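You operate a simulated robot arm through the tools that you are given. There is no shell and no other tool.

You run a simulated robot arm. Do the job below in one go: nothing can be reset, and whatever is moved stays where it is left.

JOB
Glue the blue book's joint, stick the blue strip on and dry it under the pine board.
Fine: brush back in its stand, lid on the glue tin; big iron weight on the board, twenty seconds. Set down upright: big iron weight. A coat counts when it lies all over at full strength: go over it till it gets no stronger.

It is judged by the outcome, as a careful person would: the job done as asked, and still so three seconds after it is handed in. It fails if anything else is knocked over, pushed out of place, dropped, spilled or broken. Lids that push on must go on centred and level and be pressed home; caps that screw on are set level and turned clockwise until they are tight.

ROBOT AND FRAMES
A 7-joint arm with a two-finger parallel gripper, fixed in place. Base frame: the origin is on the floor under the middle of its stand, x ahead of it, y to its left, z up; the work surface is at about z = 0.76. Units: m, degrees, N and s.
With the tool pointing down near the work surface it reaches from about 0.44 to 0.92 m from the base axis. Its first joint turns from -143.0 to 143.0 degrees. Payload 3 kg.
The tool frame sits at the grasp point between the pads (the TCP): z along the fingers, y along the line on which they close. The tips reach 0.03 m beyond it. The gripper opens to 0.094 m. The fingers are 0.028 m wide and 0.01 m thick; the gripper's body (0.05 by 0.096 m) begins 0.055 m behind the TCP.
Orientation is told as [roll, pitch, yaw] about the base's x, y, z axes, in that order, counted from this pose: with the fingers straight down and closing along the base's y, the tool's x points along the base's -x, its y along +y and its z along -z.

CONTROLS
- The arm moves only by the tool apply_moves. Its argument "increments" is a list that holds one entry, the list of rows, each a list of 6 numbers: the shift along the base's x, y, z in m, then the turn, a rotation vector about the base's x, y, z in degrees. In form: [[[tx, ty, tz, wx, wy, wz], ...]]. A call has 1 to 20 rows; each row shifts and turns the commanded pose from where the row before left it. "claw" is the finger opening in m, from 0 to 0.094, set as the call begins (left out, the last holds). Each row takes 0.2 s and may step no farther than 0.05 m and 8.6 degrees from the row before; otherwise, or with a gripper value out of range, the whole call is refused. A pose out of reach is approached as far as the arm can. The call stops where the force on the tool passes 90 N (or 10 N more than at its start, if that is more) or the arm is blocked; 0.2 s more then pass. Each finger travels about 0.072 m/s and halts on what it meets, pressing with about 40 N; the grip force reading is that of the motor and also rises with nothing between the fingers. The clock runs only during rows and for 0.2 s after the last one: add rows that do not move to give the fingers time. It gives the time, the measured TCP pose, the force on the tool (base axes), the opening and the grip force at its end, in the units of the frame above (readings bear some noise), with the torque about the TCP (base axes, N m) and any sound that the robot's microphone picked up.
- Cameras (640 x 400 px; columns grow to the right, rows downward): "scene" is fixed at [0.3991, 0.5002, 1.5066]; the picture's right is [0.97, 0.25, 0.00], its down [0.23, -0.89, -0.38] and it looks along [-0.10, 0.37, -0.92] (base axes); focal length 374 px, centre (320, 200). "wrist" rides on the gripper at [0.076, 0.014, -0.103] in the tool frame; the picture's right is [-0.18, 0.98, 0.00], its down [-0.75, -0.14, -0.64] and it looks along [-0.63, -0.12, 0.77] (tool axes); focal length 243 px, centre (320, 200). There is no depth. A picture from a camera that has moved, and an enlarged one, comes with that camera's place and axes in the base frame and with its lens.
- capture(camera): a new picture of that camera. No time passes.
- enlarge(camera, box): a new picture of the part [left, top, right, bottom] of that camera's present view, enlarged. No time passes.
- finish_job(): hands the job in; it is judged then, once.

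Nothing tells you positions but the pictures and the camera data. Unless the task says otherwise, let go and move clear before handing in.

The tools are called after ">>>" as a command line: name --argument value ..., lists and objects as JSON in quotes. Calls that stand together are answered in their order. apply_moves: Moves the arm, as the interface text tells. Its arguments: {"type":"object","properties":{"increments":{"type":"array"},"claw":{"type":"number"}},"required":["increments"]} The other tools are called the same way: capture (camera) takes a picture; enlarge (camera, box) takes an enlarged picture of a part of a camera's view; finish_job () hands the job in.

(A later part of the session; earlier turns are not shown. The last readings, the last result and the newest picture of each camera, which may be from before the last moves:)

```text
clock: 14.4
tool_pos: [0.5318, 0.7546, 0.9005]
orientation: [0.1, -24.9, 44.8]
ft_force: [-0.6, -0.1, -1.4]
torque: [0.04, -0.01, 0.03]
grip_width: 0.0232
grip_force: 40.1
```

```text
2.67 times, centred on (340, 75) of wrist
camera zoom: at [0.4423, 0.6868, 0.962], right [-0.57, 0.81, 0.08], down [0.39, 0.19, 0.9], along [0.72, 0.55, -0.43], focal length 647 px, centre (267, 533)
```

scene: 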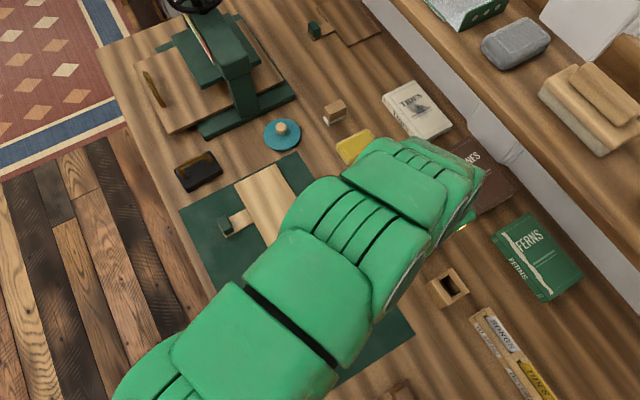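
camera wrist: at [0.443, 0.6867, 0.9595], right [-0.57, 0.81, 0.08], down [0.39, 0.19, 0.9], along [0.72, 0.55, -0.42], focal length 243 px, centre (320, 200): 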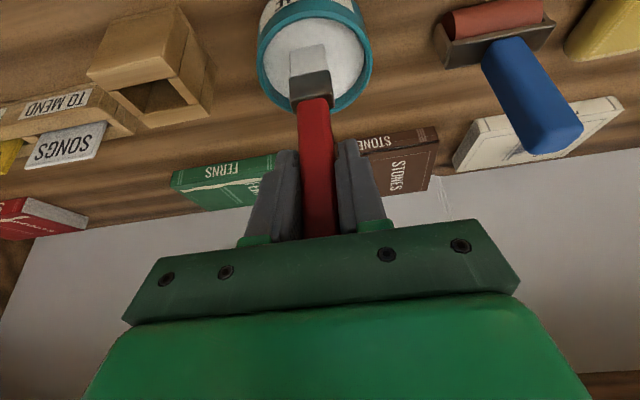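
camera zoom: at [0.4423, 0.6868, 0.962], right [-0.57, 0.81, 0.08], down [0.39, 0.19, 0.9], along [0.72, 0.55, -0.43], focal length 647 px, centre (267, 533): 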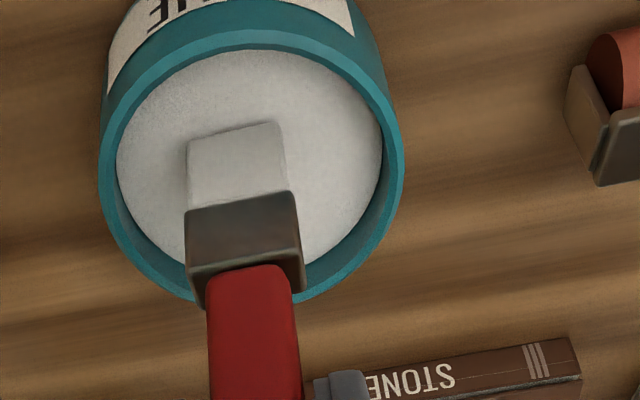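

Contact ends at about z=0.900, and the bristles look whiter than before. I'll lift clear and compare.

>>> apply_moves --increments '[[[0, 0, 0.017, 0, 0, 0], [0, 0, 0.017, 0, 0, 0], [0, 0, 0.017, 0, 0, 0], [0, 0, 0.016, 0, 0, 0], [0, 0, 0, 0, 0, 0]]]'

>>> enlarge --camera "wrist" --box '[220, 0, 460, 200]'

>>> capture --camera "scene"

```text
clock: 15.6
tool_pos: [0.5342, 0.7543, 0.9693]
orientation: [0.1, -25.0, 44.8]
ft_force: [-0.5, 0.8, -0.4]
torque: [0.02, 0.02, -0.02]
grip_width: 0.023
grip_force: 40.2
```

```text
2.00 times, centred on (340, 100) of wrist
camera zoom: at [0.4442, 0.6871, 1.0302], right [-0.57, 0.81, 0.08], down [0.39, 0.19, 0.9], along [0.72, 0.55, -0.43], focal length 485 px, centre (280, 400)
```

zoom: 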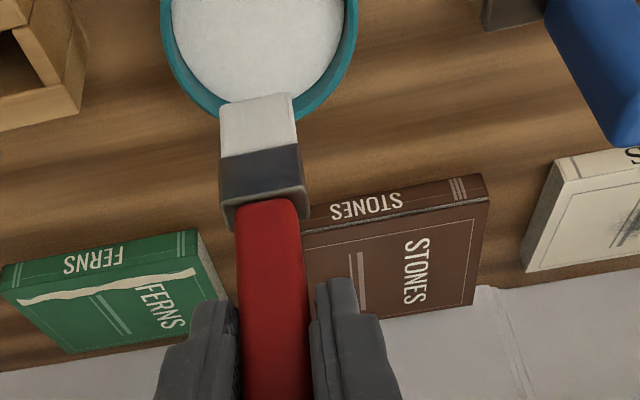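

```text
taken
```

scene: 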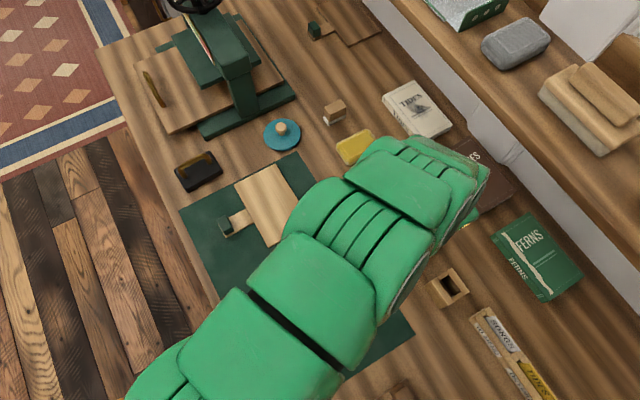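

The bristles are loaded bright white; the brush slid up about 1.2 cm in the grip, so the tip is now about 0.0965 m below the grasp point. I'll carry it over the middle of the blue book's joint and look.

>>> apply_moves --increments '[[[-0.0315, -0.0282, 0, 0, 0, 0], [-0.0315, -0.0282, 0, 0, 0, 0], [-0.0315, -0.0282, 0, 0, 0, 0], [-0.0315, -0.0282, 0, 0, 0, 0], [-0.0315, -0.0282, 0, 0, 0, 0], [-0.0315, -0.0282, 0, 0, 0, 0], [0, 0, 0, 0, 0, 0]]]'

>>> capture --camera "wrist"

>>> enlarge --camera "wrist" --box '[180, 0, 500, 200]'

>>> capture --camera "scene"

```text
clock: 17.2
tool_pos: [0.3439, 0.5866, 0.969]
orientation: [0.1, -25.1, 44.7]
ft_force: [0.8, -0.2, -0.8]
torque: [-0.02, 0.01, 0.03]
grip_width: 0.0233
grip_force: 40.4
```

```text
taken
camera wrist: at [0.2549, 0.519, 1.0312], right [-0.57, 0.81, 0.08], down [0.39, 0.19, 0.9], along [0.72, 0.55, -0.43], focal length 243 px, centre (320, 200)
```

wrist: 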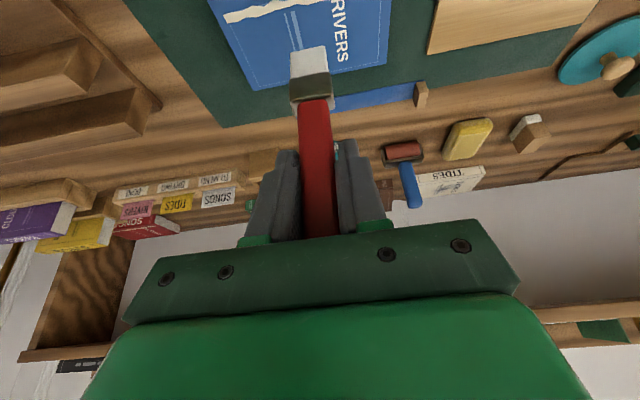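

```text
2.00 times, centred on (340, 100) of wrist
camera zoom: at [0.2549, 0.519, 1.0312], right [-0.57, 0.81, 0.08], down [0.39, 0.19, 0.9], along [0.72, 0.55, -0.43], focal length 485 px, centre (280, 400)
```

zoom: 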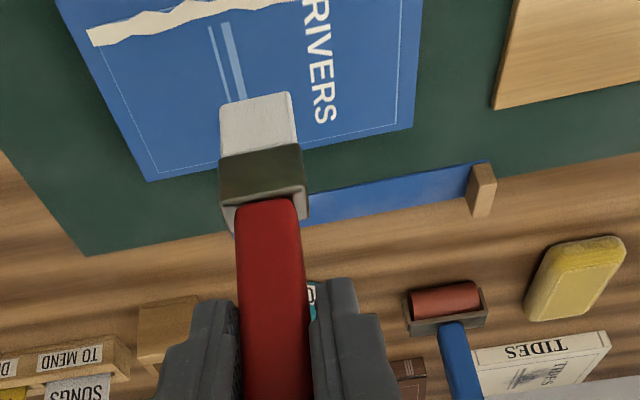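

```text
taken
```

scene: 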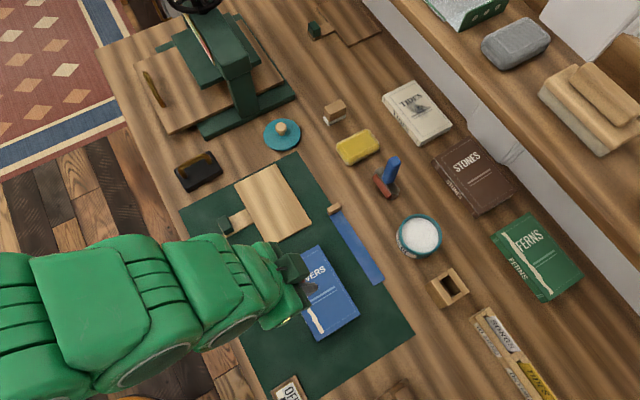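

The book's top comes out at z≈0.786 and the joint runs along the diagonal at about 0.658 m. I'll move to the lower end of the joint and come down to just above it.

>>> apply_moves --increments '[[[0.0235, -0.0235, -0.02, 0, 0, 0], [0.0235, -0.0235, -0.02, 0, 0, 0], [0, 0, -0.025, 0, 0, 0], [0, 0, 0, 0, 0, 0]]]'

>>> capture --camera "wrist"

>>> enlarge --camera "wrist" --box '[200, 0, 440, 150]'

>>> enlarge --camera "scene" --box '[230, 220, 390, 360]'

```text
clock: 18.2
tool_pos: [0.3879, 0.5401, 0.904]
orientation: [0.1, -25.0, 44.8]
ft_force: [0.6, 1.0, -1.0]
torque: [-0.01, 0.0, 0.02]
grip_width: 0.0231
grip_force: 39.9
```

```text
taken
camera wrist: at [0.2992, 0.4722, 0.9654], right [-0.57, 0.81, 0.08], down [0.39, 0.19, 0.9], along [0.72, 0.55, -0.43], focal length 243 px, centre (320, 200)
```

wrist: 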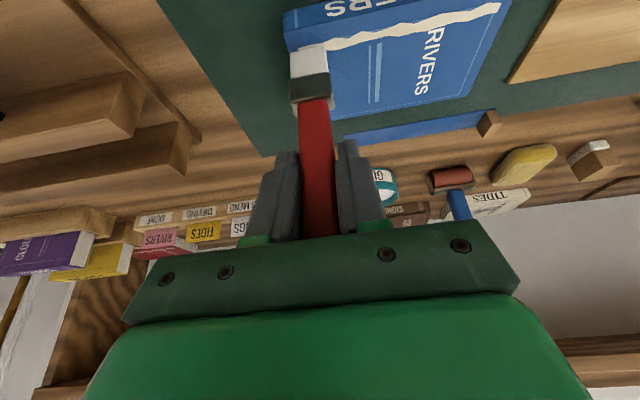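

```text
2.67 times, centred on (320, 75) of wrist
camera zoom: at [0.2992, 0.4722, 0.9654], right [-0.57, 0.81, 0.08], down [0.39, 0.19, 0.9], along [0.72, 0.55, -0.43], focal length 647 px, centre (320, 533)
```

zoom: 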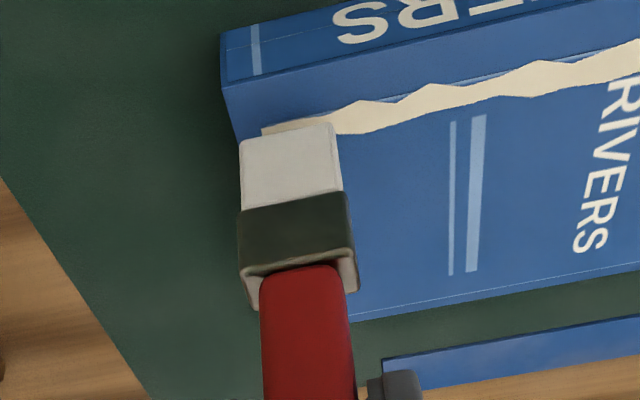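

```text
2.86 times, centred on (310, 290) of scene
camera zoom: at [0.3991, 0.5002, 1.5066], right [0.97, 0.25, 0.0], down [0.23, -0.89, -0.38], along [-0.1, 0.37, -0.92], focal length 1068 px, centre (349, -57)
```

zoom: 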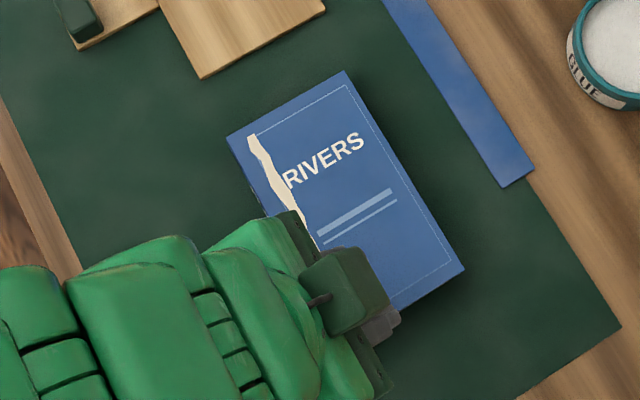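

The bristles are just above the joint's lower end; the torn band is centred about 3 mm further out. I'll shift and lower gently to touch.

>>> apply_moves --increments '[[[0.0022, 0.0022, -0.009, 0, 0, 0], [0, 0, -0.009, 0, 0, 0], [0, 0, 0, 0, 0, 0]]]'

>>> enlarge --camera "wrist" --box '[200, 0, 440, 150]'

```text
clock: 19.0
tool_pos: [0.3932, 0.5441, 0.8896]
orientation: [0.2, -25.7, 44.8]
ft_force: [0.4, 2.0, 89.8]
torque: [0.37, -0.24, 0.02]
grip_width: 0.0233
grip_force: 39.7
```

```text
2.67 times, centred on (320, 75) of wrist
camera zoom: at [0.3029, 0.4747, 0.9494], right [-0.58, 0.81, 0.08], down [0.39, 0.18, 0.9], along [0.72, 0.55, -0.42], focal length 647 px, centre (320, 533)
```

zoom: 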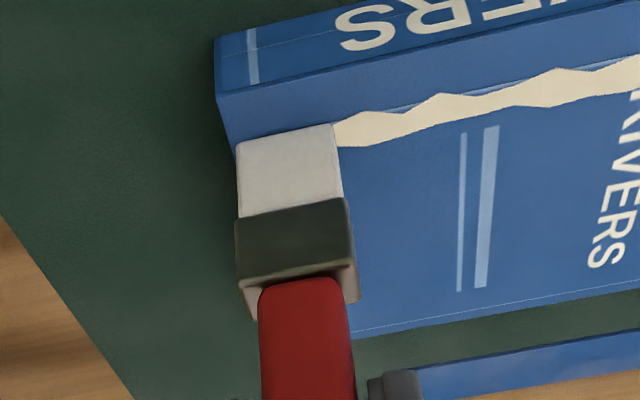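

The force jumped to 90 N, so the contact height is higher than I computed. I'll back off right away in small steps.

>>> apply_moves --increments '[[[0, 0, 0.004, 0, 0, 0], [0, 0, 0, 0, 0, 0]]]'

>>> apply_moves --increments '[[[0, 0, 0.002, 0, 0, 0], [0, 0, 0, 0, 0, 0]]]'

>>> enlarge --camera "wrist" --box '[200, 0, 440, 150]'

```text
clock: 19.6
tool_pos: [0.3909, 0.5417, 0.8902]
orientation: [0.1, -25.0, 44.8]
ft_force: [-1.1, 5.6, 47.1]
torque: [0.62, -0.33, 0.03]
grip_width: 0.0229
grip_force: 39.8
```

```text
clock: 20.2
tool_pos: [0.393, 0.5415, 0.8907]
orientation: [-0.1, -24.7, 44.8]
ft_force: [-3.0, -1.1, 10.0]
torque: [-0.14, 0.15, 0.01]
grip_width: 0.0229
grip_force: 40.1
```

```text
2.67 times, centred on (320, 75) of wrist
camera zoom: at [0.3025, 0.4731, 0.9519], right [-0.57, 0.82, 0.08], down [0.39, 0.19, 0.9], along [0.72, 0.55, -0.43], focal length 647 px, centre (320, 533)
```

zoom: 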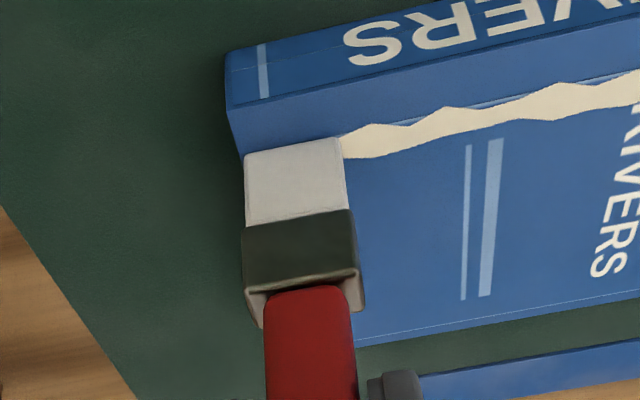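

Contact is now about 10 N. I'll ease up half a millimetre and make the first slow stroke up the joint.

>>> apply_moves --increments '[[[0, 0, 0.0005, 0, 0, 0], [-0.0093, 0.0093, 0, 0, 0, 0], [-0.0093, 0.0093, 0, 0, 0, 0], [-0.0093, 0.0093, 0, 0, 0, 0], [-0.0093, 0.0093, 0, 0, 0, 0], [0, 0, 0, 0, 0, 0]]]'

>>> enlarge --camera "wrist" --box '[140, 0, 460, 200]'

>>> enlarge --camera "scene" --box '[250, 230, 380, 350]'

```text
clock: 21.6
tool_pos: [0.3553, 0.5796, 0.8934]
orientation: [0.1, -25.1, 44.8]
ft_force: [-0.2, -0.3, -0.4]
torque: [-0.03, -0.01, -0.01]
grip_width: 0.023
grip_force: 40.0
```

```text
2.00 times, centred on (300, 100) of wrist
camera zoom: at [0.2662, 0.5114, 0.9549], right [-0.57, 0.81, 0.08], down [0.39, 0.19, 0.9], along [0.72, 0.55, -0.43], focal length 485 px, centre (360, 400)
```

zoom: 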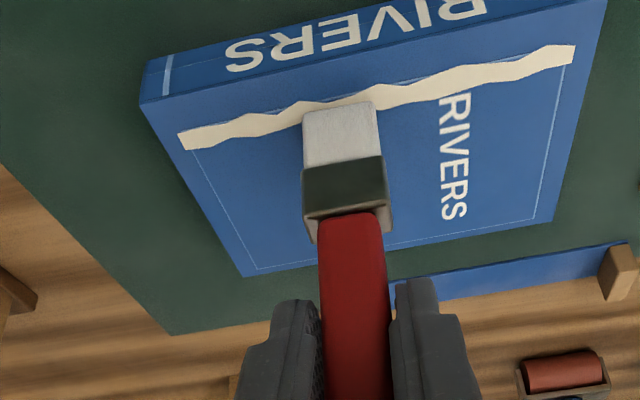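

```text
3.33 times, centred on (315, 290) of scene
camera zoom: at [0.3991, 0.5002, 1.5066], right [0.97, 0.25, 0.0], down [0.23, -0.89, -0.38], along [-0.1, 0.37, -0.92], focal length 1246 px, centre (337, -100)
```

zoom: 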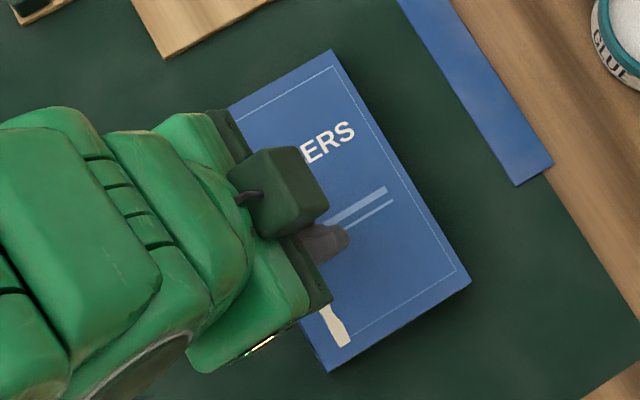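

No force and no visible coat yet, so the brush lifted off. I'll lower in small steps until it just presses.

>>> apply_moves --increments '[[[0, 0, -0.001, 0, 0, 0], [0, 0, 0, 0, 0, 0]]]'

>>> apply_moves --increments '[[[0, 0, -0.001, 0, 0, 0], [0, 0, 0, 0, 0, 0]]]'

>>> enlarge --camera "wrist" --box '[200, 20, 360, 120]'

```text
clock: 22.2
tool_pos: [0.3555, 0.5789, 0.8912]
orientation: [0.2, -25.1, 44.7]
ft_force: [0.7, 0.8, -1.0]
torque: [-0.03, 0.01, 0.03]
grip_width: 0.0232
grip_force: 39.7
```

```text
clock: 22.8
tool_pos: [0.3566, 0.5802, 0.8911]
orientation: [0.2, -25.0, 44.9]
ft_force: [0.0, -0.1, 1.0]
torque: [-0.03, 0.02, -0.01]
grip_width: 0.0229
grip_force: 40.2
```

```text
4.00 times, centred on (280, 70) of wrist
camera zoom: at [0.266, 0.5116, 0.9524], right [-0.57, 0.81, 0.08], down [0.39, 0.19, 0.9], along [0.72, 0.55, -0.43], focal length 970 px, centre (480, 720)
```

zoom: 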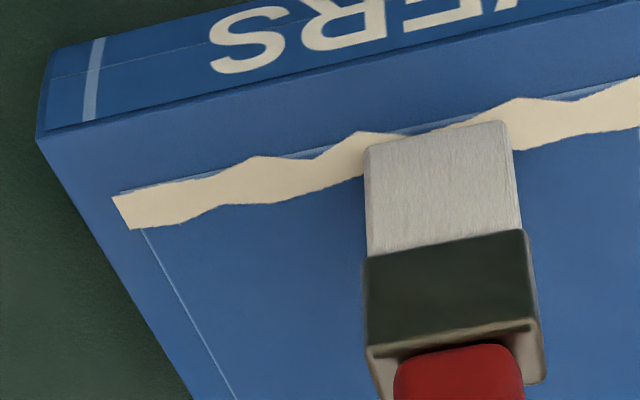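

Still no contact force. I'll continue down in half-millimetre steps.

>>> apply_moves --increments '[[[0, 0, -0.0007, 0, 0, 0], [0, 0, 0, 0, 0, 0]]]'

>>> apply_moves --increments '[[[0, 0, -0.0007, 0, 0, 0], [0, 0, 0, 0, 0, 0]]]'

>>> apply_moves --increments '[[[0, 0, -0.0007, 0, 0, 0], [0, 0, 0, 0, 0, 0]]]'

```text
clock: 23.4
tool_pos: [0.3545, 0.5796, 0.8901]
orientation: [0.2, -25.2, 44.8]
ft_force: [-1.4, 0.4, 20.5]
torque: [0.08, -0.15, 0.02]
grip_width: 0.023
grip_force: 39.9
```

```text
clock: 24.0
tool_pos: [0.3553, 0.5798, 0.8894]
orientation: [0.3, -25.3, 44.7]
ft_force: [-2.1, -2.3, 50.6]
torque: [-0.2, -0.07, 0.0]
grip_width: 0.0232
grip_force: 40.0
```

```text
clock: 24.6
tool_pos: [0.3549, 0.5801, 0.8905]
orientation: [0.2, -25.3, 44.8]
ft_force: [0.4, 4.6, 63.8]
torque: [0.48, -0.51, -0.01]
grip_width: 0.023
grip_force: 40.1
```

Contact is stiff, about 30 N per mm. I'll back off to a light pressure and then stroke.

>>> apply_moves --increments '[[[0, 0, 0.0015, 0, 0, 0], [0, 0, 0, 0, 0, 0]]]'

>>> enlarge --camera "wrist" --box '[200, 20, 360, 120]'

```text
clock: 25.2
tool_pos: [0.3538, 0.579, 0.8896]
orientation: [0.1, -25.1, 44.7]
ft_force: [3.9, 4.4, 41.2]
torque: [0.62, -0.65, 0.0]
grip_width: 0.0233
grip_force: 40.0
```

```text
4.00 times, centred on (280, 70) of wrist
camera zoom: at [0.2649, 0.5106, 0.951], right [-0.57, 0.81, 0.08], down [0.39, 0.19, 0.9], along [0.72, 0.55, -0.43], focal length 970 px, centre (480, 720)
```

zoom: 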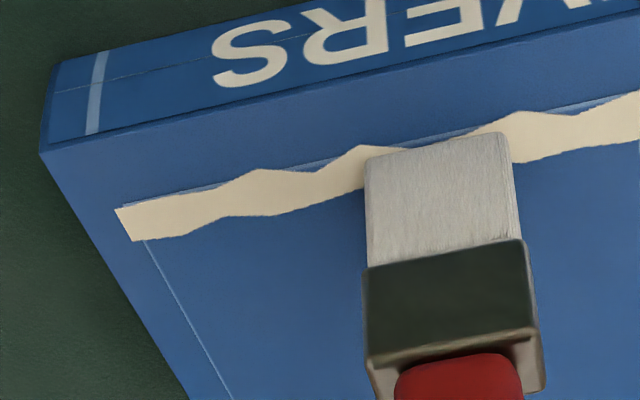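

Still 41 N, so I'll raise a little more before stroking.

>>> apply_moves --increments '[[[0, 0, 0.001, 0, 0, 0], [0, 0, 0, 0, 0, 0]]]'

```text
clock: 25.8
tool_pos: [0.3548, 0.5784, 0.8898]
orientation: [0.1, -24.9, 44.7]
ft_force: [1.3, 2.1, 15.6]
torque: [0.29, -0.29, 0.04]
grip_width: 0.0232
grip_force: 39.7
```

About 15 N now. I'll stroke back toward the lower end at this height and see whether glue is laid.

>>> apply_moves --increments '[[[0.0047, -0.0047, 0.0003, 0, 0, 0], [0.0047, -0.0047, 0, 0, 0, 0], [0.0047, -0.0047, 0, 0, 0, 0], [0.0047, -0.0047, 0, 0, 0, 0], [0, 0, 0, 0, 0, 0]]]'

>>> enlarge --camera "wrist" --box '[200, 0, 440, 150]'

```text
clock: 27.0
tool_pos: [0.3725, 0.5591, 0.8912]
orientation: [0.1, -25.0, 44.8]
ft_force: [0.0, -0.3, -0.5]
torque: [0.02, -0.03, 0.01]
grip_width: 0.0232
grip_force: 40.0
```

```text
2.67 times, centred on (320, 75) of wrist
camera zoom: at [0.2841, 0.4914, 0.9527], right [-0.57, 0.81, 0.08], down [0.39, 0.19, 0.9], along [0.72, 0.55, -0.43], focal length 647 px, centre (320, 533)
```

zoom: 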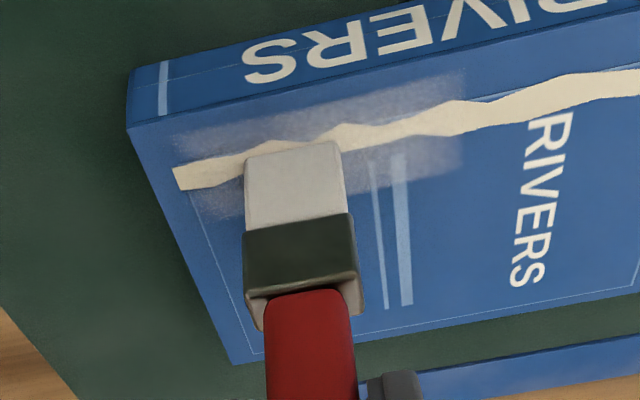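

Glue film is now appearing along the lower half of the joint, in a band about as wide as the strip. I'll press very slightly and run to the lower end, then stroke the full length upward.

>>> apply_moves --increments '[[[0.006, -0.006, -0.0004, 0, 0, 0], [0.006, -0.006, 0, 0, 0, 0], [0.006, -0.006, 0, 0, 0, 0], [0, 0, 0, 0, 0, 0]]]'

>>> enlarge --camera "wrist" --box '[200, 0, 440, 150]'

```text
clock: 28.0
tool_pos: [0.391, 0.5413, 0.8908]
orientation: [0.1, -25.1, 44.8]
ft_force: [-0.4, 0.8, 0.7]
torque: [0.02, -0.05, 0.01]
grip_width: 0.0231
grip_force: 40.1
```

```text
2.67 times, centred on (320, 75) of wrist
camera zoom: at [0.3023, 0.4736, 0.9518], right [-0.57, 0.81, 0.08], down [0.39, 0.19, 0.9], along [0.72, 0.55, -0.43], focal length 647 px, centre (320, 533)
```

zoom: 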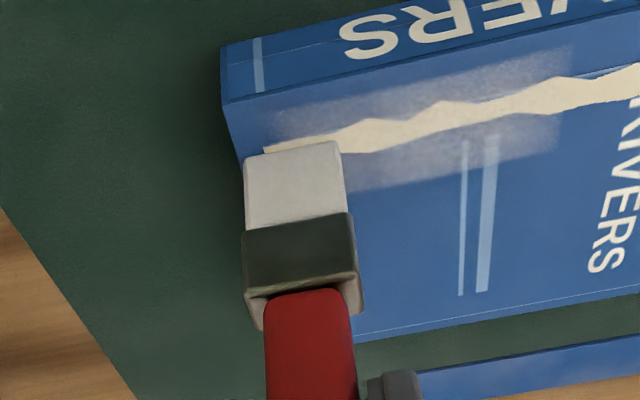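

Contact is about zero. I'll lower another 0.4 mm and check the force before the full stroke.

>>> apply_moves --increments '[[[0, 0, -0.0004, 0, 0, 0], [0, 0, 0, 0, 0, 0]]]'

```text
clock: 28.6
tool_pos: [0.392, 0.5417, 0.8897]
orientation: [0.1, -25.0, 44.9]
ft_force: [-0.6, -1.6, 5.9]
torque: [-0.06, -0.04, -0.03]
grip_width: 0.023
grip_force: 39.5
```

At about 6 N, this is a good brushing pressure. Full stroke up the joint now.

>>> apply_moves --increments '[[[-0.0076, 0.0076, 0, 0, 0, 0], [-0.0076, 0.0076, 0, 0, 0, 0], [-0.0076, 0.0076, 0, 0, 0, 0], [-0.0076, 0.0076, 0, 0, 0, 0], [-0.0076, 0.0076, 0, 0, 0, 0], [-0.0076, 0.0076, 0, 0, 0, 0], [0, 0, 0, 0, 0, 0]]]'

>>> enlarge --camera "wrist" --box '[140, 0, 460, 200]'

```text
clock: 30.2
tool_pos: [0.3469, 0.5888, 0.8895]
orientation: [0.2, -25.2, 44.9]
ft_force: [8.6, -1.3, 31.8]
torque: [0.24, -0.79, -0.08]
grip_width: 0.0231
grip_force: 39.9
```

```text
2.00 times, centred on (300, 100) of wrist
camera zoom: at [0.2565, 0.521, 0.9513], right [-0.57, 0.81, 0.08], down [0.39, 0.19, 0.9], along [0.72, 0.55, -0.43], focal length 485 px, centre (360, 400)
```

zoom: 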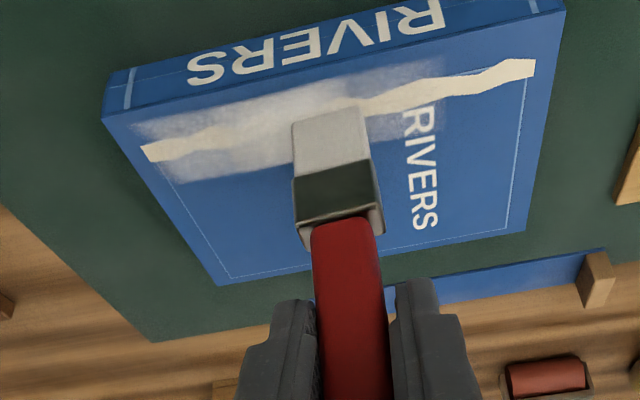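

The coat is building nicely. Force rose to 32 N, so I'll ease slightly and continue to the upper end.

>>> apply_moves --increments '[[[-0.0075, 0.0075, 0.0005, 0, 0, 0], [-0.0075, 0.0075, 0, 0, 0, 0], [-0.0075, 0.0075, 0, 0, 0, 0], [0, 0, 0, 0, 0, 0]]]'

>>> enlarge --camera "wrist" --box '[140, 0, 460, 200]'

```text
clock: 31.2
tool_pos: [0.3221, 0.6114, 0.8912]
orientation: [0.1, -25.1, 44.9]
ft_force: [9.8, -10.3, 51.7]
torque: [-0.5, -0.81, -0.05]
grip_width: 0.0232
grip_force: 40.1
```

```text
2.00 times, centred on (300, 100) of wrist
camera zoom: at [0.2329, 0.5429, 0.9513], right [-0.57, 0.81, 0.08], down [0.39, 0.19, 0.9], along [0.72, 0.55, -0.43], focal length 485 px, centre (360, 400)
```

zoom: 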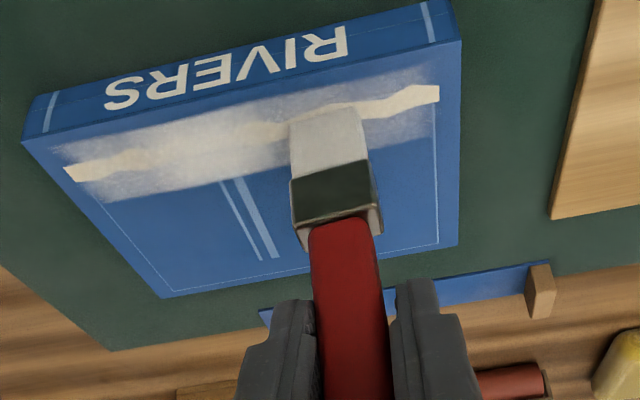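

Pressure rose to 52 N as I moved along, so I'll raise by 1.2 mm before going on.

>>> apply_moves --increments '[[[0, 0, 0.0012, 0, 0, 0], [0, 0, 0, 0, 0, 0]]]'

>>> enlarge --camera "scene" --box '[250, 230, 380, 350]'

```text
clock: 31.8
tool_pos: [0.3235, 0.6109, 0.8898]
orientation: [0.1, -25.0, 44.8]
ft_force: [1.8, -2.2, 27.5]
torque: [0.13, -0.09, 0.01]
grip_width: 0.0233
grip_force: 40.3
```

```text
3.33 times, centred on (315, 290) of scene
camera zoom: at [0.3991, 0.5002, 1.5066], right [0.97, 0.25, 0.0], down [0.23, -0.89, -0.38], along [-0.1, 0.37, -0.92], focal length 1246 px, centre (337, -100)
```

zoom: 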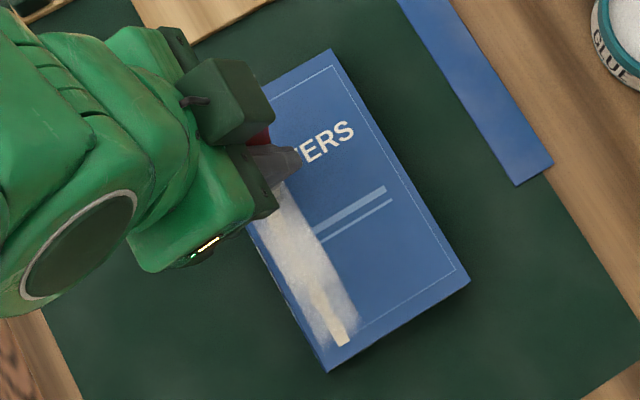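

The book has not moved and the film is clearly visible. I'll ease up further and continue to the upper end.

>>> apply_moves --increments '[[[0, 0, 0.0006, 0, 0, 0], [-0.0058, 0.0058, 0, 0, 0, 0], [-0.0058, 0.0058, 0, 0, 0, 0], [0, 0, 0, 0, 0, 0]]]'

>>> apply_moves --increments '[[[-0.0055, 0.0055, 0, 0, 0, 0], [-0.0055, 0.0055, 0, 0, 0, 0], [0, 0, 0, 0, 0, 0]]]'

>>> enlarge --camera "wrist" --box '[140, 0, 460, 200]'

```text
clock: 32.8
tool_pos: [0.3121, 0.622, 0.892]
orientation: [0.1, -25.1, 44.8]
ft_force: [0.3, 0.0, -0.4]
torque: [-0.03, -0.03, 0.01]
grip_width: 0.0229
grip_force: 39.7
```

```text
clock: 33.6
tool_pos: [0.3019, 0.6323, 0.8926]
orientation: [0.1, -25.1, 44.8]
ft_force: [-0.1, 0.5, 0.0]
torque: [0.0, -0.02, 0.0]
grip_width: 0.0231
grip_force: 39.7
```

```text
2.00 times, centred on (300, 100) of wrist
camera zoom: at [0.2123, 0.564, 0.9534], right [-0.57, 0.81, 0.08], down [0.39, 0.19, 0.9], along [0.72, 0.55, -0.43], focal length 485 px, centre (360, 400)
```

zoom: 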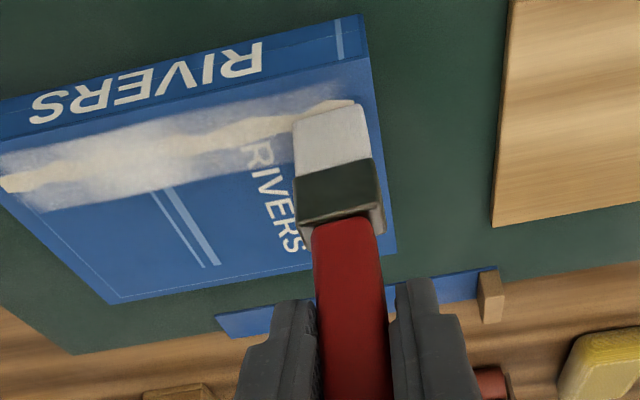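

I'm at the upper end with no force. The bristles sit slightly outward of the joint's centre, so I'll shift 4 mm toward the spine and lower until light contact.

>>> apply_moves --increments '[[[-0.0028, -0.0028, -0.0006, 0, 0, 0], [0, 0, 0, 0, 0, 0]]]'

>>> enlarge --camera "wrist" --box '[200, 0, 400, 125]'

```text
clock: 34.2
tool_pos: [0.2989, 0.6297, 0.8926]
orientation: [0.2, -25.1, 44.8]
ft_force: [0.5, -0.3, -0.2]
torque: [-0.01, 0.02, 0.01]
grip_width: 0.0233
grip_force: 39.9
```

```text
3.20 times, centred on (300, 62) of wrist
camera zoom: at [0.209, 0.5614, 0.9533], right [-0.57, 0.81, 0.08], down [0.39, 0.19, 0.9], along [0.72, 0.55, -0.43], focal length 776 px, centre (384, 640)
```

zoom: 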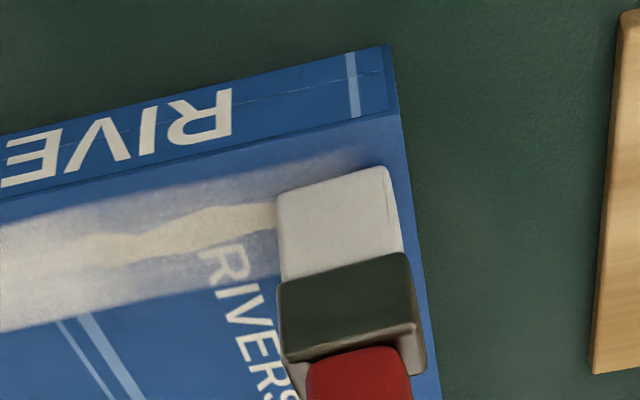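

The film is weaker toward this end. Lowering further to touch.

>>> apply_moves --increments '[[[0, 0, -0.0006, 0, 0, 0], [0, 0, 0, 0, 0, 0]]]'

```text
clock: 34.8
tool_pos: [0.2989, 0.6306, 0.891]
orientation: [0.0, -25.0, 44.8]
ft_force: [0.4, -0.7, 0.4]
torque: [0.03, -0.01, 0.01]
grip_width: 0.0228
grip_force: 39.6
```

>>> apply_moves --increments '[[[0, 0, -0.0005, 0, 0, 0], [0, 0, 0, 0, 0, 0]]]'

```text
clock: 35.4
tool_pos: [0.2988, 0.6305, 0.8917]
orientation: [0.1, -25.1, 44.9]
ft_force: [0.3, 0.0, 4.3]
torque: [0.03, 0.02, 0.0]
grip_width: 0.0231
grip_force: 39.3
```

Light contact of 4 N. I'll stroke down the full length with a tiny downward slope to keep the pressure even.

>>> apply_moves --increments '[[[0.0075, -0.0075, -0.0001, 0, 0, 0], [0.0075, -0.0075, 0, 0, 0, 0], [0.0075, -0.0075, -0.0001, 0, 0, 0], [0.0075, -0.0075, 0, 0, 0, 0], [0.0075, -0.0075, -0.0001, 0, 0, 0], [0.0075, -0.0075, 0, 0, 0, 0], [0, 0, 0, 0, 0, 0]]]'

>>> enlarge --camera "wrist" --box '[140, 0, 460, 200]'

```text
clock: 37.0
tool_pos: [0.3447, 0.5868, 0.8902]
orientation: [0.1, -25.1, 44.9]
ft_force: [0.3, 0.8, 10.5]
torque: [0.32, 0.01, -0.01]
grip_width: 0.0234
grip_force: 39.8
```

```text
2.00 times, centred on (300, 100) of wrist
camera zoom: at [0.2547, 0.5178, 0.9517], right [-0.57, 0.81, 0.08], down [0.39, 0.19, 0.9], along [0.72, 0.55, -0.43], focal length 485 px, centre (360, 400)
```

zoom: 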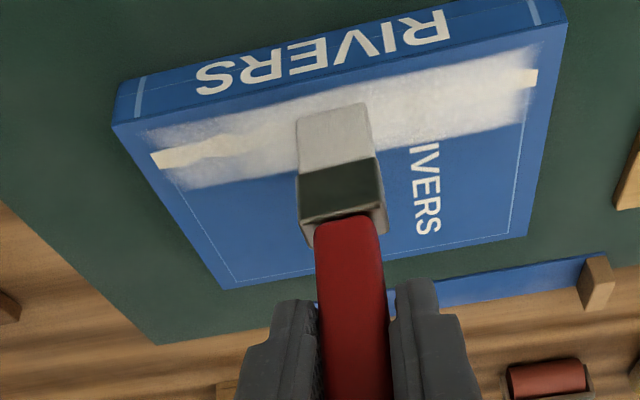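

The upper half is now strongly coated. Continuing down to the lower end.

>>> apply_moves --increments '[[[0.0075, -0.0075, 0, 0, 0, 0], [0.0075, -0.0075, 0, 0, 0, 0], [0.0075, -0.0075, 0, 0, 0, 0], [0.0075, -0.0075, 0, 0, 0, 0], [0.0075, -0.0075, 0, 0, 0, 0], [0.0075, -0.0075, 0, 0, 0, 0], [0, 0, 0, 0, 0, 0]]]'

>>> enlarge --camera "wrist" --box '[200, 0, 520, 200]'

>>> enlarge --camera "scene" --box '[250, 230, 380, 350]'

```text
clock: 38.6
tool_pos: [0.3903, 0.5401, 0.8902]
orientation: [0.2, -25.2, 44.7]
ft_force: [1.5, -0.2, 1.5]
torque: [0.07, -0.09, -0.02]
grip_width: 0.0231
grip_force: 39.9
```

```text
2.00 times, centred on (360, 100) of wrist
camera zoom: at [0.3001, 0.4722, 0.952], right [-0.57, 0.81, 0.08], down [0.39, 0.19, 0.9], along [0.72, 0.55, -0.43], focal length 485 px, centre (240, 400)
```

zoom: 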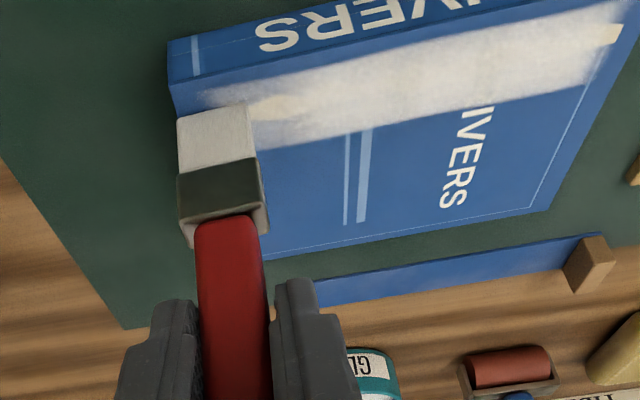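

```text
3.33 times, centred on (315, 290) of scene
camera zoom: at [0.3991, 0.5002, 1.5066], right [0.97, 0.25, 0.0], down [0.23, -0.89, -0.38], along [-0.1, 0.37, -0.92], focal length 1246 px, centre (337, -100)
```

zoom: 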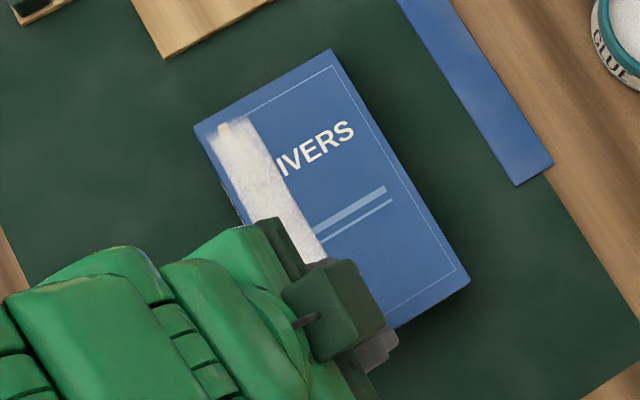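

The coat is strong in the middle and still thin at both ends. I'll work the lower end a little past the edge, then go back up the full length.

>>> apply_moves --increments '[[[0.003, -0.003, -0.0002, 0, 0, 0], [0.003, -0.003, 0, 0, 0, 0], [-0.004, 0.004, 0, 0, 0, 0], [-0.004, 0.004, 0, 0, 0, 0], [0.004, -0.004, 0, 0, 0, 0], [0.004, -0.004, 0, 0, 0, 0], [0, 0, 0, 0, 0, 0]]]'

>>> apply_moves --increments '[[[-0.0075, 0.0075, 0, 0, 0, 0], [-0.0075, 0.0075, 0, 0, 0, 0], [-0.0075, 0.0075, 0.0001, 0, 0, 0], [-0.0075, 0.0075, 0, 0, 0, 0], [-0.0075, 0.0075, 0.0001, 0, 0, 0], [-0.0075, 0.0075, 0, 0, 0, 0], [0, 0, 0, 0, 0, 0]]]'

>>> enlarge --camera "wrist" --box '[140, 0, 460, 200]'

```text
clock: 40.2
tool_pos: [0.396, 0.5356, 0.8914]
orientation: [0.2, -25.0, 44.8]
ft_force: [-1.7, 1.2, 8.1]
torque: [0.22, 0.19, 0.02]
grip_width: 0.0232
grip_force: 40.5
```

```text
clock: 41.8
tool_pos: [0.3507, 0.579, 0.8911]
orientation: [0.1, -25.2, 44.8]
ft_force: [0.5, -0.1, -0.8]
torque: [-0.04, 0.02, -0.03]
grip_width: 0.0235
grip_force: 39.9
```

```text
2.00 times, centred on (300, 100) of wrist
camera zoom: at [0.2607, 0.5108, 0.9532], right [-0.57, 0.81, 0.08], down [0.39, 0.19, 0.9], along [0.72, 0.55, -0.43], focal length 485 px, centre (360, 400)
```

zoom: 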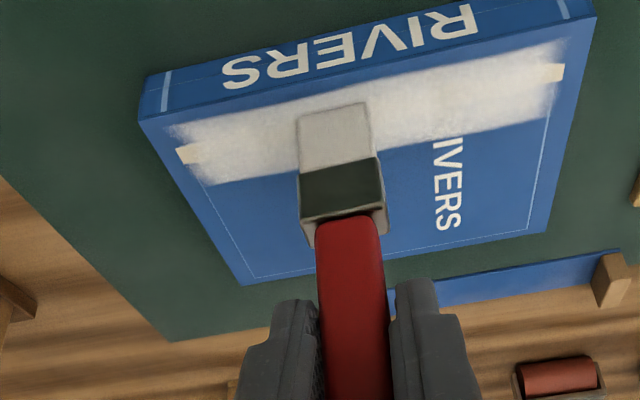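

The lower part is bright. Contact is light, so I'll press slightly and continue to the upper end, going a bit past it.

>>> apply_moves --increments '[[[-0.0075, 0.0075, -0.0003, 0, 0, 0], [-0.0075, 0.0075, 0, 0, 0, 0], [-0.0075, 0.0075, 0, 0, 0, 0], [0, 0, 0, 0, 0, 0]]]'

>>> apply_moves --increments '[[[-0.0075, 0.0075, 0.0002, 0, 0, 0], [-0.0075, 0.0075, 0.0001, 0, 0, 0], [-0.0075, 0.0075, 0.0001, 0, 0, 0], [0, 0, 0, 0, 0, 0]]]'

>>> enlarge --camera "wrist" --box '[140, 0, 460, 200]'

```text
clock: 42.8
tool_pos: [0.329, 0.5999, 0.8906]
orientation: [0.2, -25.1, 44.7]
ft_force: [-0.2, 0.7, -0.6]
torque: [0.03, 0.05, 0.05]
grip_width: 0.0231
grip_force: 40.3
```

```text
clock: 43.8
tool_pos: [0.305, 0.6251, 0.8921]
orientation: [0.0, -25.0, 44.7]
ft_force: [0.8, 0.3, -1.3]
torque: [-0.02, 0.03, 0.02]
grip_width: 0.0232
grip_force: 40.1
```

```text
2.00 times, centred on (300, 100) of wrist
camera zoom: at [0.2158, 0.5559, 0.9529], right [-0.57, 0.81, 0.08], down [0.39, 0.19, 0.9], along [0.72, 0.55, -0.43], focal length 485 px, centre (360, 400)
```

zoom: 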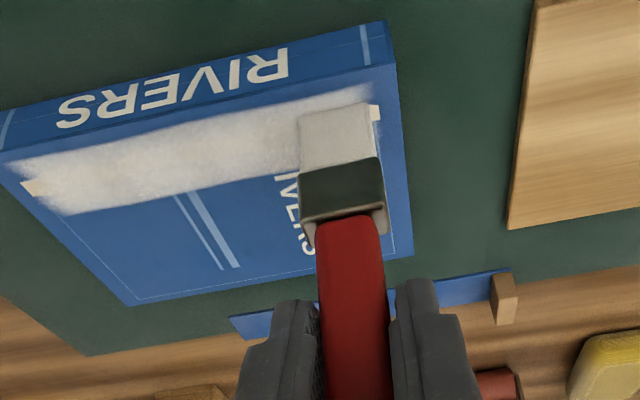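

No contact here either. I'll lower in steps and work the upper end.

>>> apply_moves --increments '[[[-0.004, 0.004, -0.0005, 0, 0, 0], [0, 0, 0, 0, 0, 0]]]'

```text
clock: 44.4
tool_pos: [0.3005, 0.6275, 0.8909]
orientation: [0.2, -25.1, 44.8]
ft_force: [-0.1, -0.3, 0.4]
torque: [0.08, 0.03, -0.03]
grip_width: 0.0231
grip_force: 39.9
```

>>> apply_moves --increments '[[[-0.003, 0.003, -0.0004, 0, 0, 0], [0, 0, 0, 0, 0, 0]]]'

```text
clock: 45.0
tool_pos: [0.2973, 0.6308, 0.8904]
orientation: [0.2, -25.1, 44.7]
ft_force: [1.3, -0.1, 10.5]
torque: [0.12, -0.19, -0.02]
grip_width: 0.023
grip_force: 40.1
```

About 10 N. Working back and forth over the upper end.

>>> apply_moves --increments '[[[-0.0025, 0.0025, 0.0001, 0, 0, 0], [-0.0025, 0.0025, 0, 0, 0, 0], [0.005, -0.005, 0, 0, 0, 0], [0.005, -0.005, 0, 0, 0, 0], [0.005, -0.005, 0, 0, 0, 0], [-0.005, 0.005, 0, 0, 0, 0], [-0.005, 0.005, 0, 0, 0, 0], [-0.005, 0.005, 0, 0, 0, 0], [0, 0, 0, 0, 0, 0]]]'

>>> enlarge --camera "wrist" --box '[140, 0, 460, 200]'

```text
clock: 47.0
tool_pos: [0.2907, 0.6381, 0.8891]
orientation: [0.1, -25.0, 44.8]
ft_force: [4.2, -0.6, 16.6]
torque: [-0.02, -0.51, -0.03]
grip_width: 0.0231
grip_force: 39.8
```

```text
2.00 times, centred on (300, 100) of wrist
camera zoom: at [0.2019, 0.5694, 0.9514], right [-0.57, 0.81, 0.08], down [0.39, 0.19, 0.9], along [0.72, 0.55, -0.43], focal length 485 px, centre (360, 400)
```

zoom: 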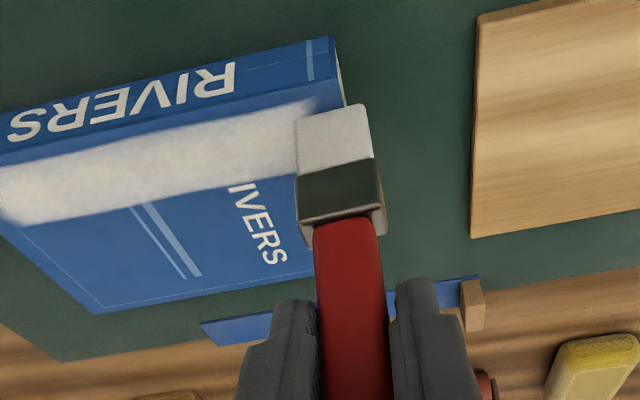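

Now a full pass back down to the lower end.

>>> apply_moves --increments '[[[0.0075, -0.0075, 0, 0, 0, 0], [0.0075, -0.0075, 0, 0, 0, 0], [0.0075, -0.0075, 0, 0, 0, 0], [0.0075, -0.0075, 0, 0, 0, 0], [0.0075, -0.0075, 0, 0, 0, 0], [0.0075, -0.0075, 0, 0, 0, 0], [0.0075, -0.0075, 0, 0, 0, 0], [0, 0, 0, 0, 0, 0]]]'

>>> apply_moves --increments '[[[0.0075, -0.0075, 0, 0, 0, 0], [0.0075, -0.0075, 0, 0, 0, 0], [0.0075, -0.0075, 0, 0, 0, 0], [0.0075, -0.0075, 0, 0, 0, 0], [0.0075, -0.0075, 0, 0, 0, 0], [0.0075, -0.0075, 0, 0, 0, 0], [0.0075, -0.0075, 0, 0, 0, 0], [0, 0, 0, 0, 0, 0]]]'

>>> enlarge --camera "wrist" --box '[200, 0, 520, 200]'

>>> enlarge --camera "scene" --box '[250, 230, 380, 350]'

```text
clock: 48.8
tool_pos: [0.3455, 0.5829, 0.8905]
orientation: [0.1, -25.1, 44.7]
ft_force: [-2.5, 7.2, 26.5]
torque: [0.51, -0.15, 0.07]
grip_width: 0.0231
grip_force: 39.4
```

```text
clock: 50.6
tool_pos: [0.3978, 0.5337, 0.8888]
orientation: [0.1, -25.2, 44.8]
ft_force: [-4.7, 8.1, 32.0]
torque: [0.94, 0.23, 0.11]
grip_width: 0.0235
grip_force: 40.1
```

```text
2.00 times, centred on (360, 100) of wrist
camera zoom: at [0.3086, 0.4653, 0.9503], right [-0.57, 0.81, 0.08], down [0.39, 0.19, 0.9], along [0.72, 0.55, -0.43], focal length 485 px, centre (240, 400)
```

zoom: 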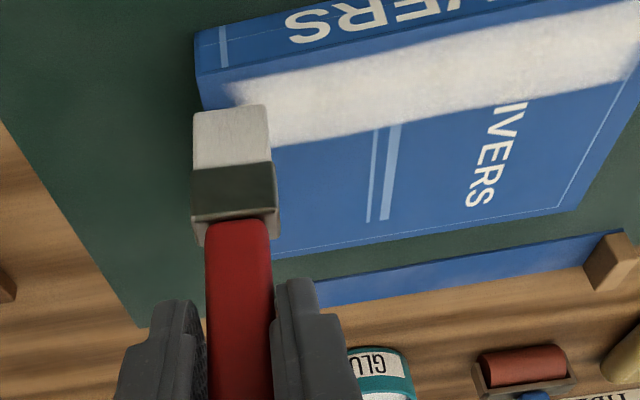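

```text
3.33 times, centred on (315, 290) of scene
camera zoom: at [0.3991, 0.5002, 1.5066], right [0.97, 0.25, 0.0], down [0.23, -0.89, -0.38], along [-0.1, 0.37, -0.92], focal length 1246 px, centre (337, -100)
```

zoom: 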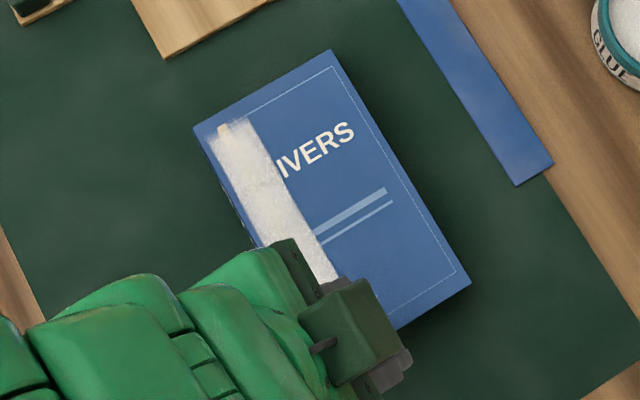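

The coat is nearly opaque. I'll lift off and look at the whole joint from both cameras.

>>> apply_moves --increments '[[[0, 0, 0.003, 0, 0, 0], [0, 0, 0.02, 0, 0, 0], [0.02, 0.02, 0.03, 0, 0, 0], [0.03, 0.03, 0.02, 0, 0, 0], [0.03, 0.03, 0, 0, 0, 0], [0, 0, 0, 0, 0, 0]]]'

>>> enlarge --camera "scene" --box '[260, 240, 350, 345]'

>>> capture --camera "wrist"

>>> capture --camera "scene"

```text
clock: 52.0
tool_pos: [0.478, 0.612, 0.9627]
orientation: [0.1, -25.0, 44.9]
ft_force: [-0.1, -0.2, -0.3]
torque: [0.0, -0.04, 0.03]
grip_width: 0.0231
grip_force: 39.9
```

```text
3.81 times, centred on (305, 292) of scene
camera zoom: at [0.3991, 0.5002, 1.5066], right [0.97, 0.25, 0.0], down [0.23, -0.89, -0.38], along [-0.1, 0.37, -0.92], focal length 1424 px, centre (377, -152)
```

zoom: 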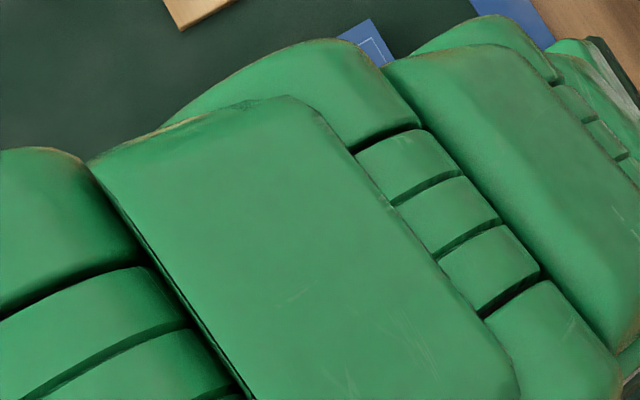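

```text
taken
camera wrist: at [0.3883, 0.5448, 1.0233], right [-0.57, 0.81, 0.08], down [0.39, 0.19, 0.9], along [0.72, 0.55, -0.43], focal length 243 px, centre (320, 200)
```

wrist: 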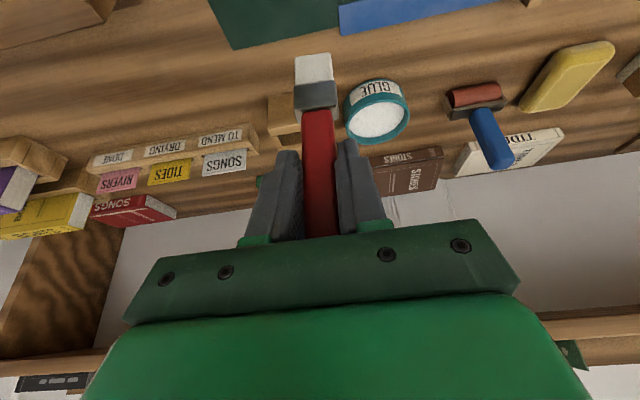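

```text
taken
```

scene: 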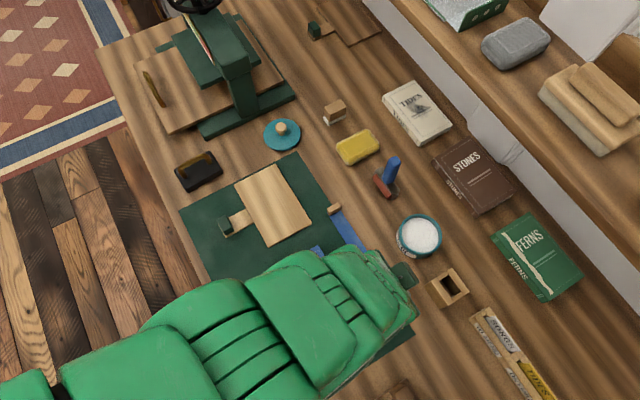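

The arm hides the book from the scene camera. I'll draw the tool back toward the base so both cameras can see the joint.

>>> apply_moves --increments '[[[-0.036, -0.027, 0, 0, 0, 0], [-0.036, -0.027, 0, 0, 0, 0], [-0.036, -0.027, 0, 0, 0, 0], [-0.036, -0.027, 0, 0, 0, 0], [-0.036, -0.027, 0, 0, 0, 0], [-0.036, -0.027, 0, 0, 0, 0], [0, 0, 0, 0, 0, 0]]]'

>>> enlarge --camera "scene" --box '[260, 240, 350, 345]'

>>> capture --camera "wrist"

>>> enlarge --camera "wrist" --box '[200, 0, 440, 150]'

```text
clock: 53.6
tool_pos: [0.2626, 0.4508, 0.9643]
orientation: [0.1, -25.1, 44.7]
ft_force: [0.6, 0.3, -0.8]
torque: [-0.04, 0.01, -0.01]
grip_width: 0.0232
grip_force: 40.0
```

```text
3.81 times, centred on (305, 292) of scene
camera zoom: at [0.3991, 0.5002, 1.5066], right [0.97, 0.25, 0.0], down [0.23, -0.89, -0.38], along [-0.1, 0.37, -0.92], focal length 1424 px, centre (377, -152)
```

zoom: 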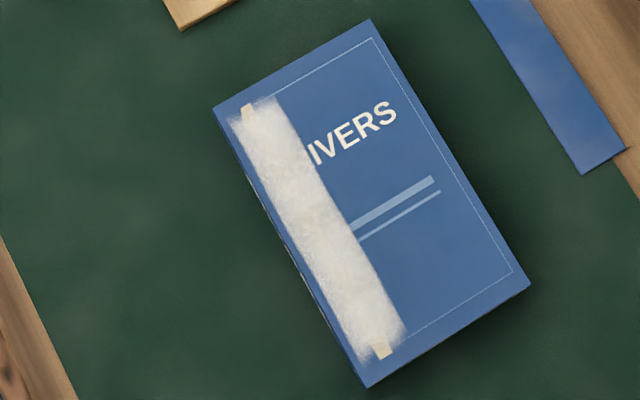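

```text
taken
camera wrist: at [0.1723, 0.3827, 1.0259], right [-0.57, 0.81, 0.08], down [0.39, 0.19, 0.9], along [0.72, 0.55, -0.43], focal length 243 px, centre (320, 200)
```

wrist: 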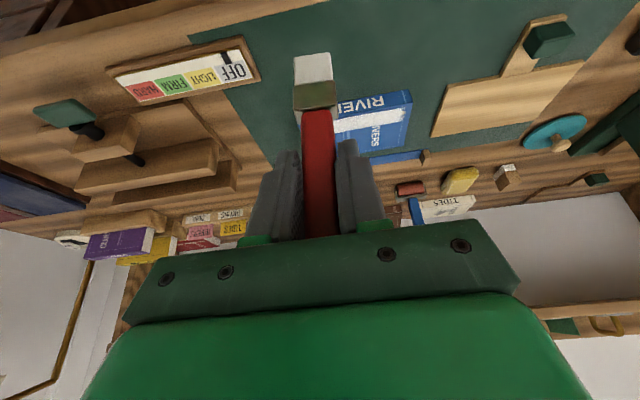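

```text
2.67 times, centred on (320, 75) of wrist
camera zoom: at [0.1723, 0.3827, 1.0259], right [-0.57, 0.81, 0.08], down [0.39, 0.19, 0.9], along [0.72, 0.55, -0.43], focal length 647 px, centre (320, 533)
```

zoom: 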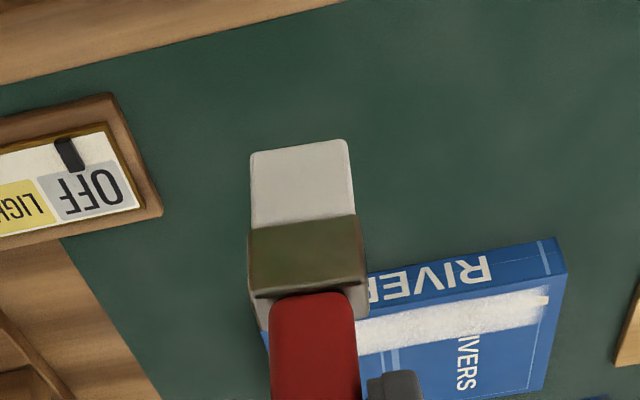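

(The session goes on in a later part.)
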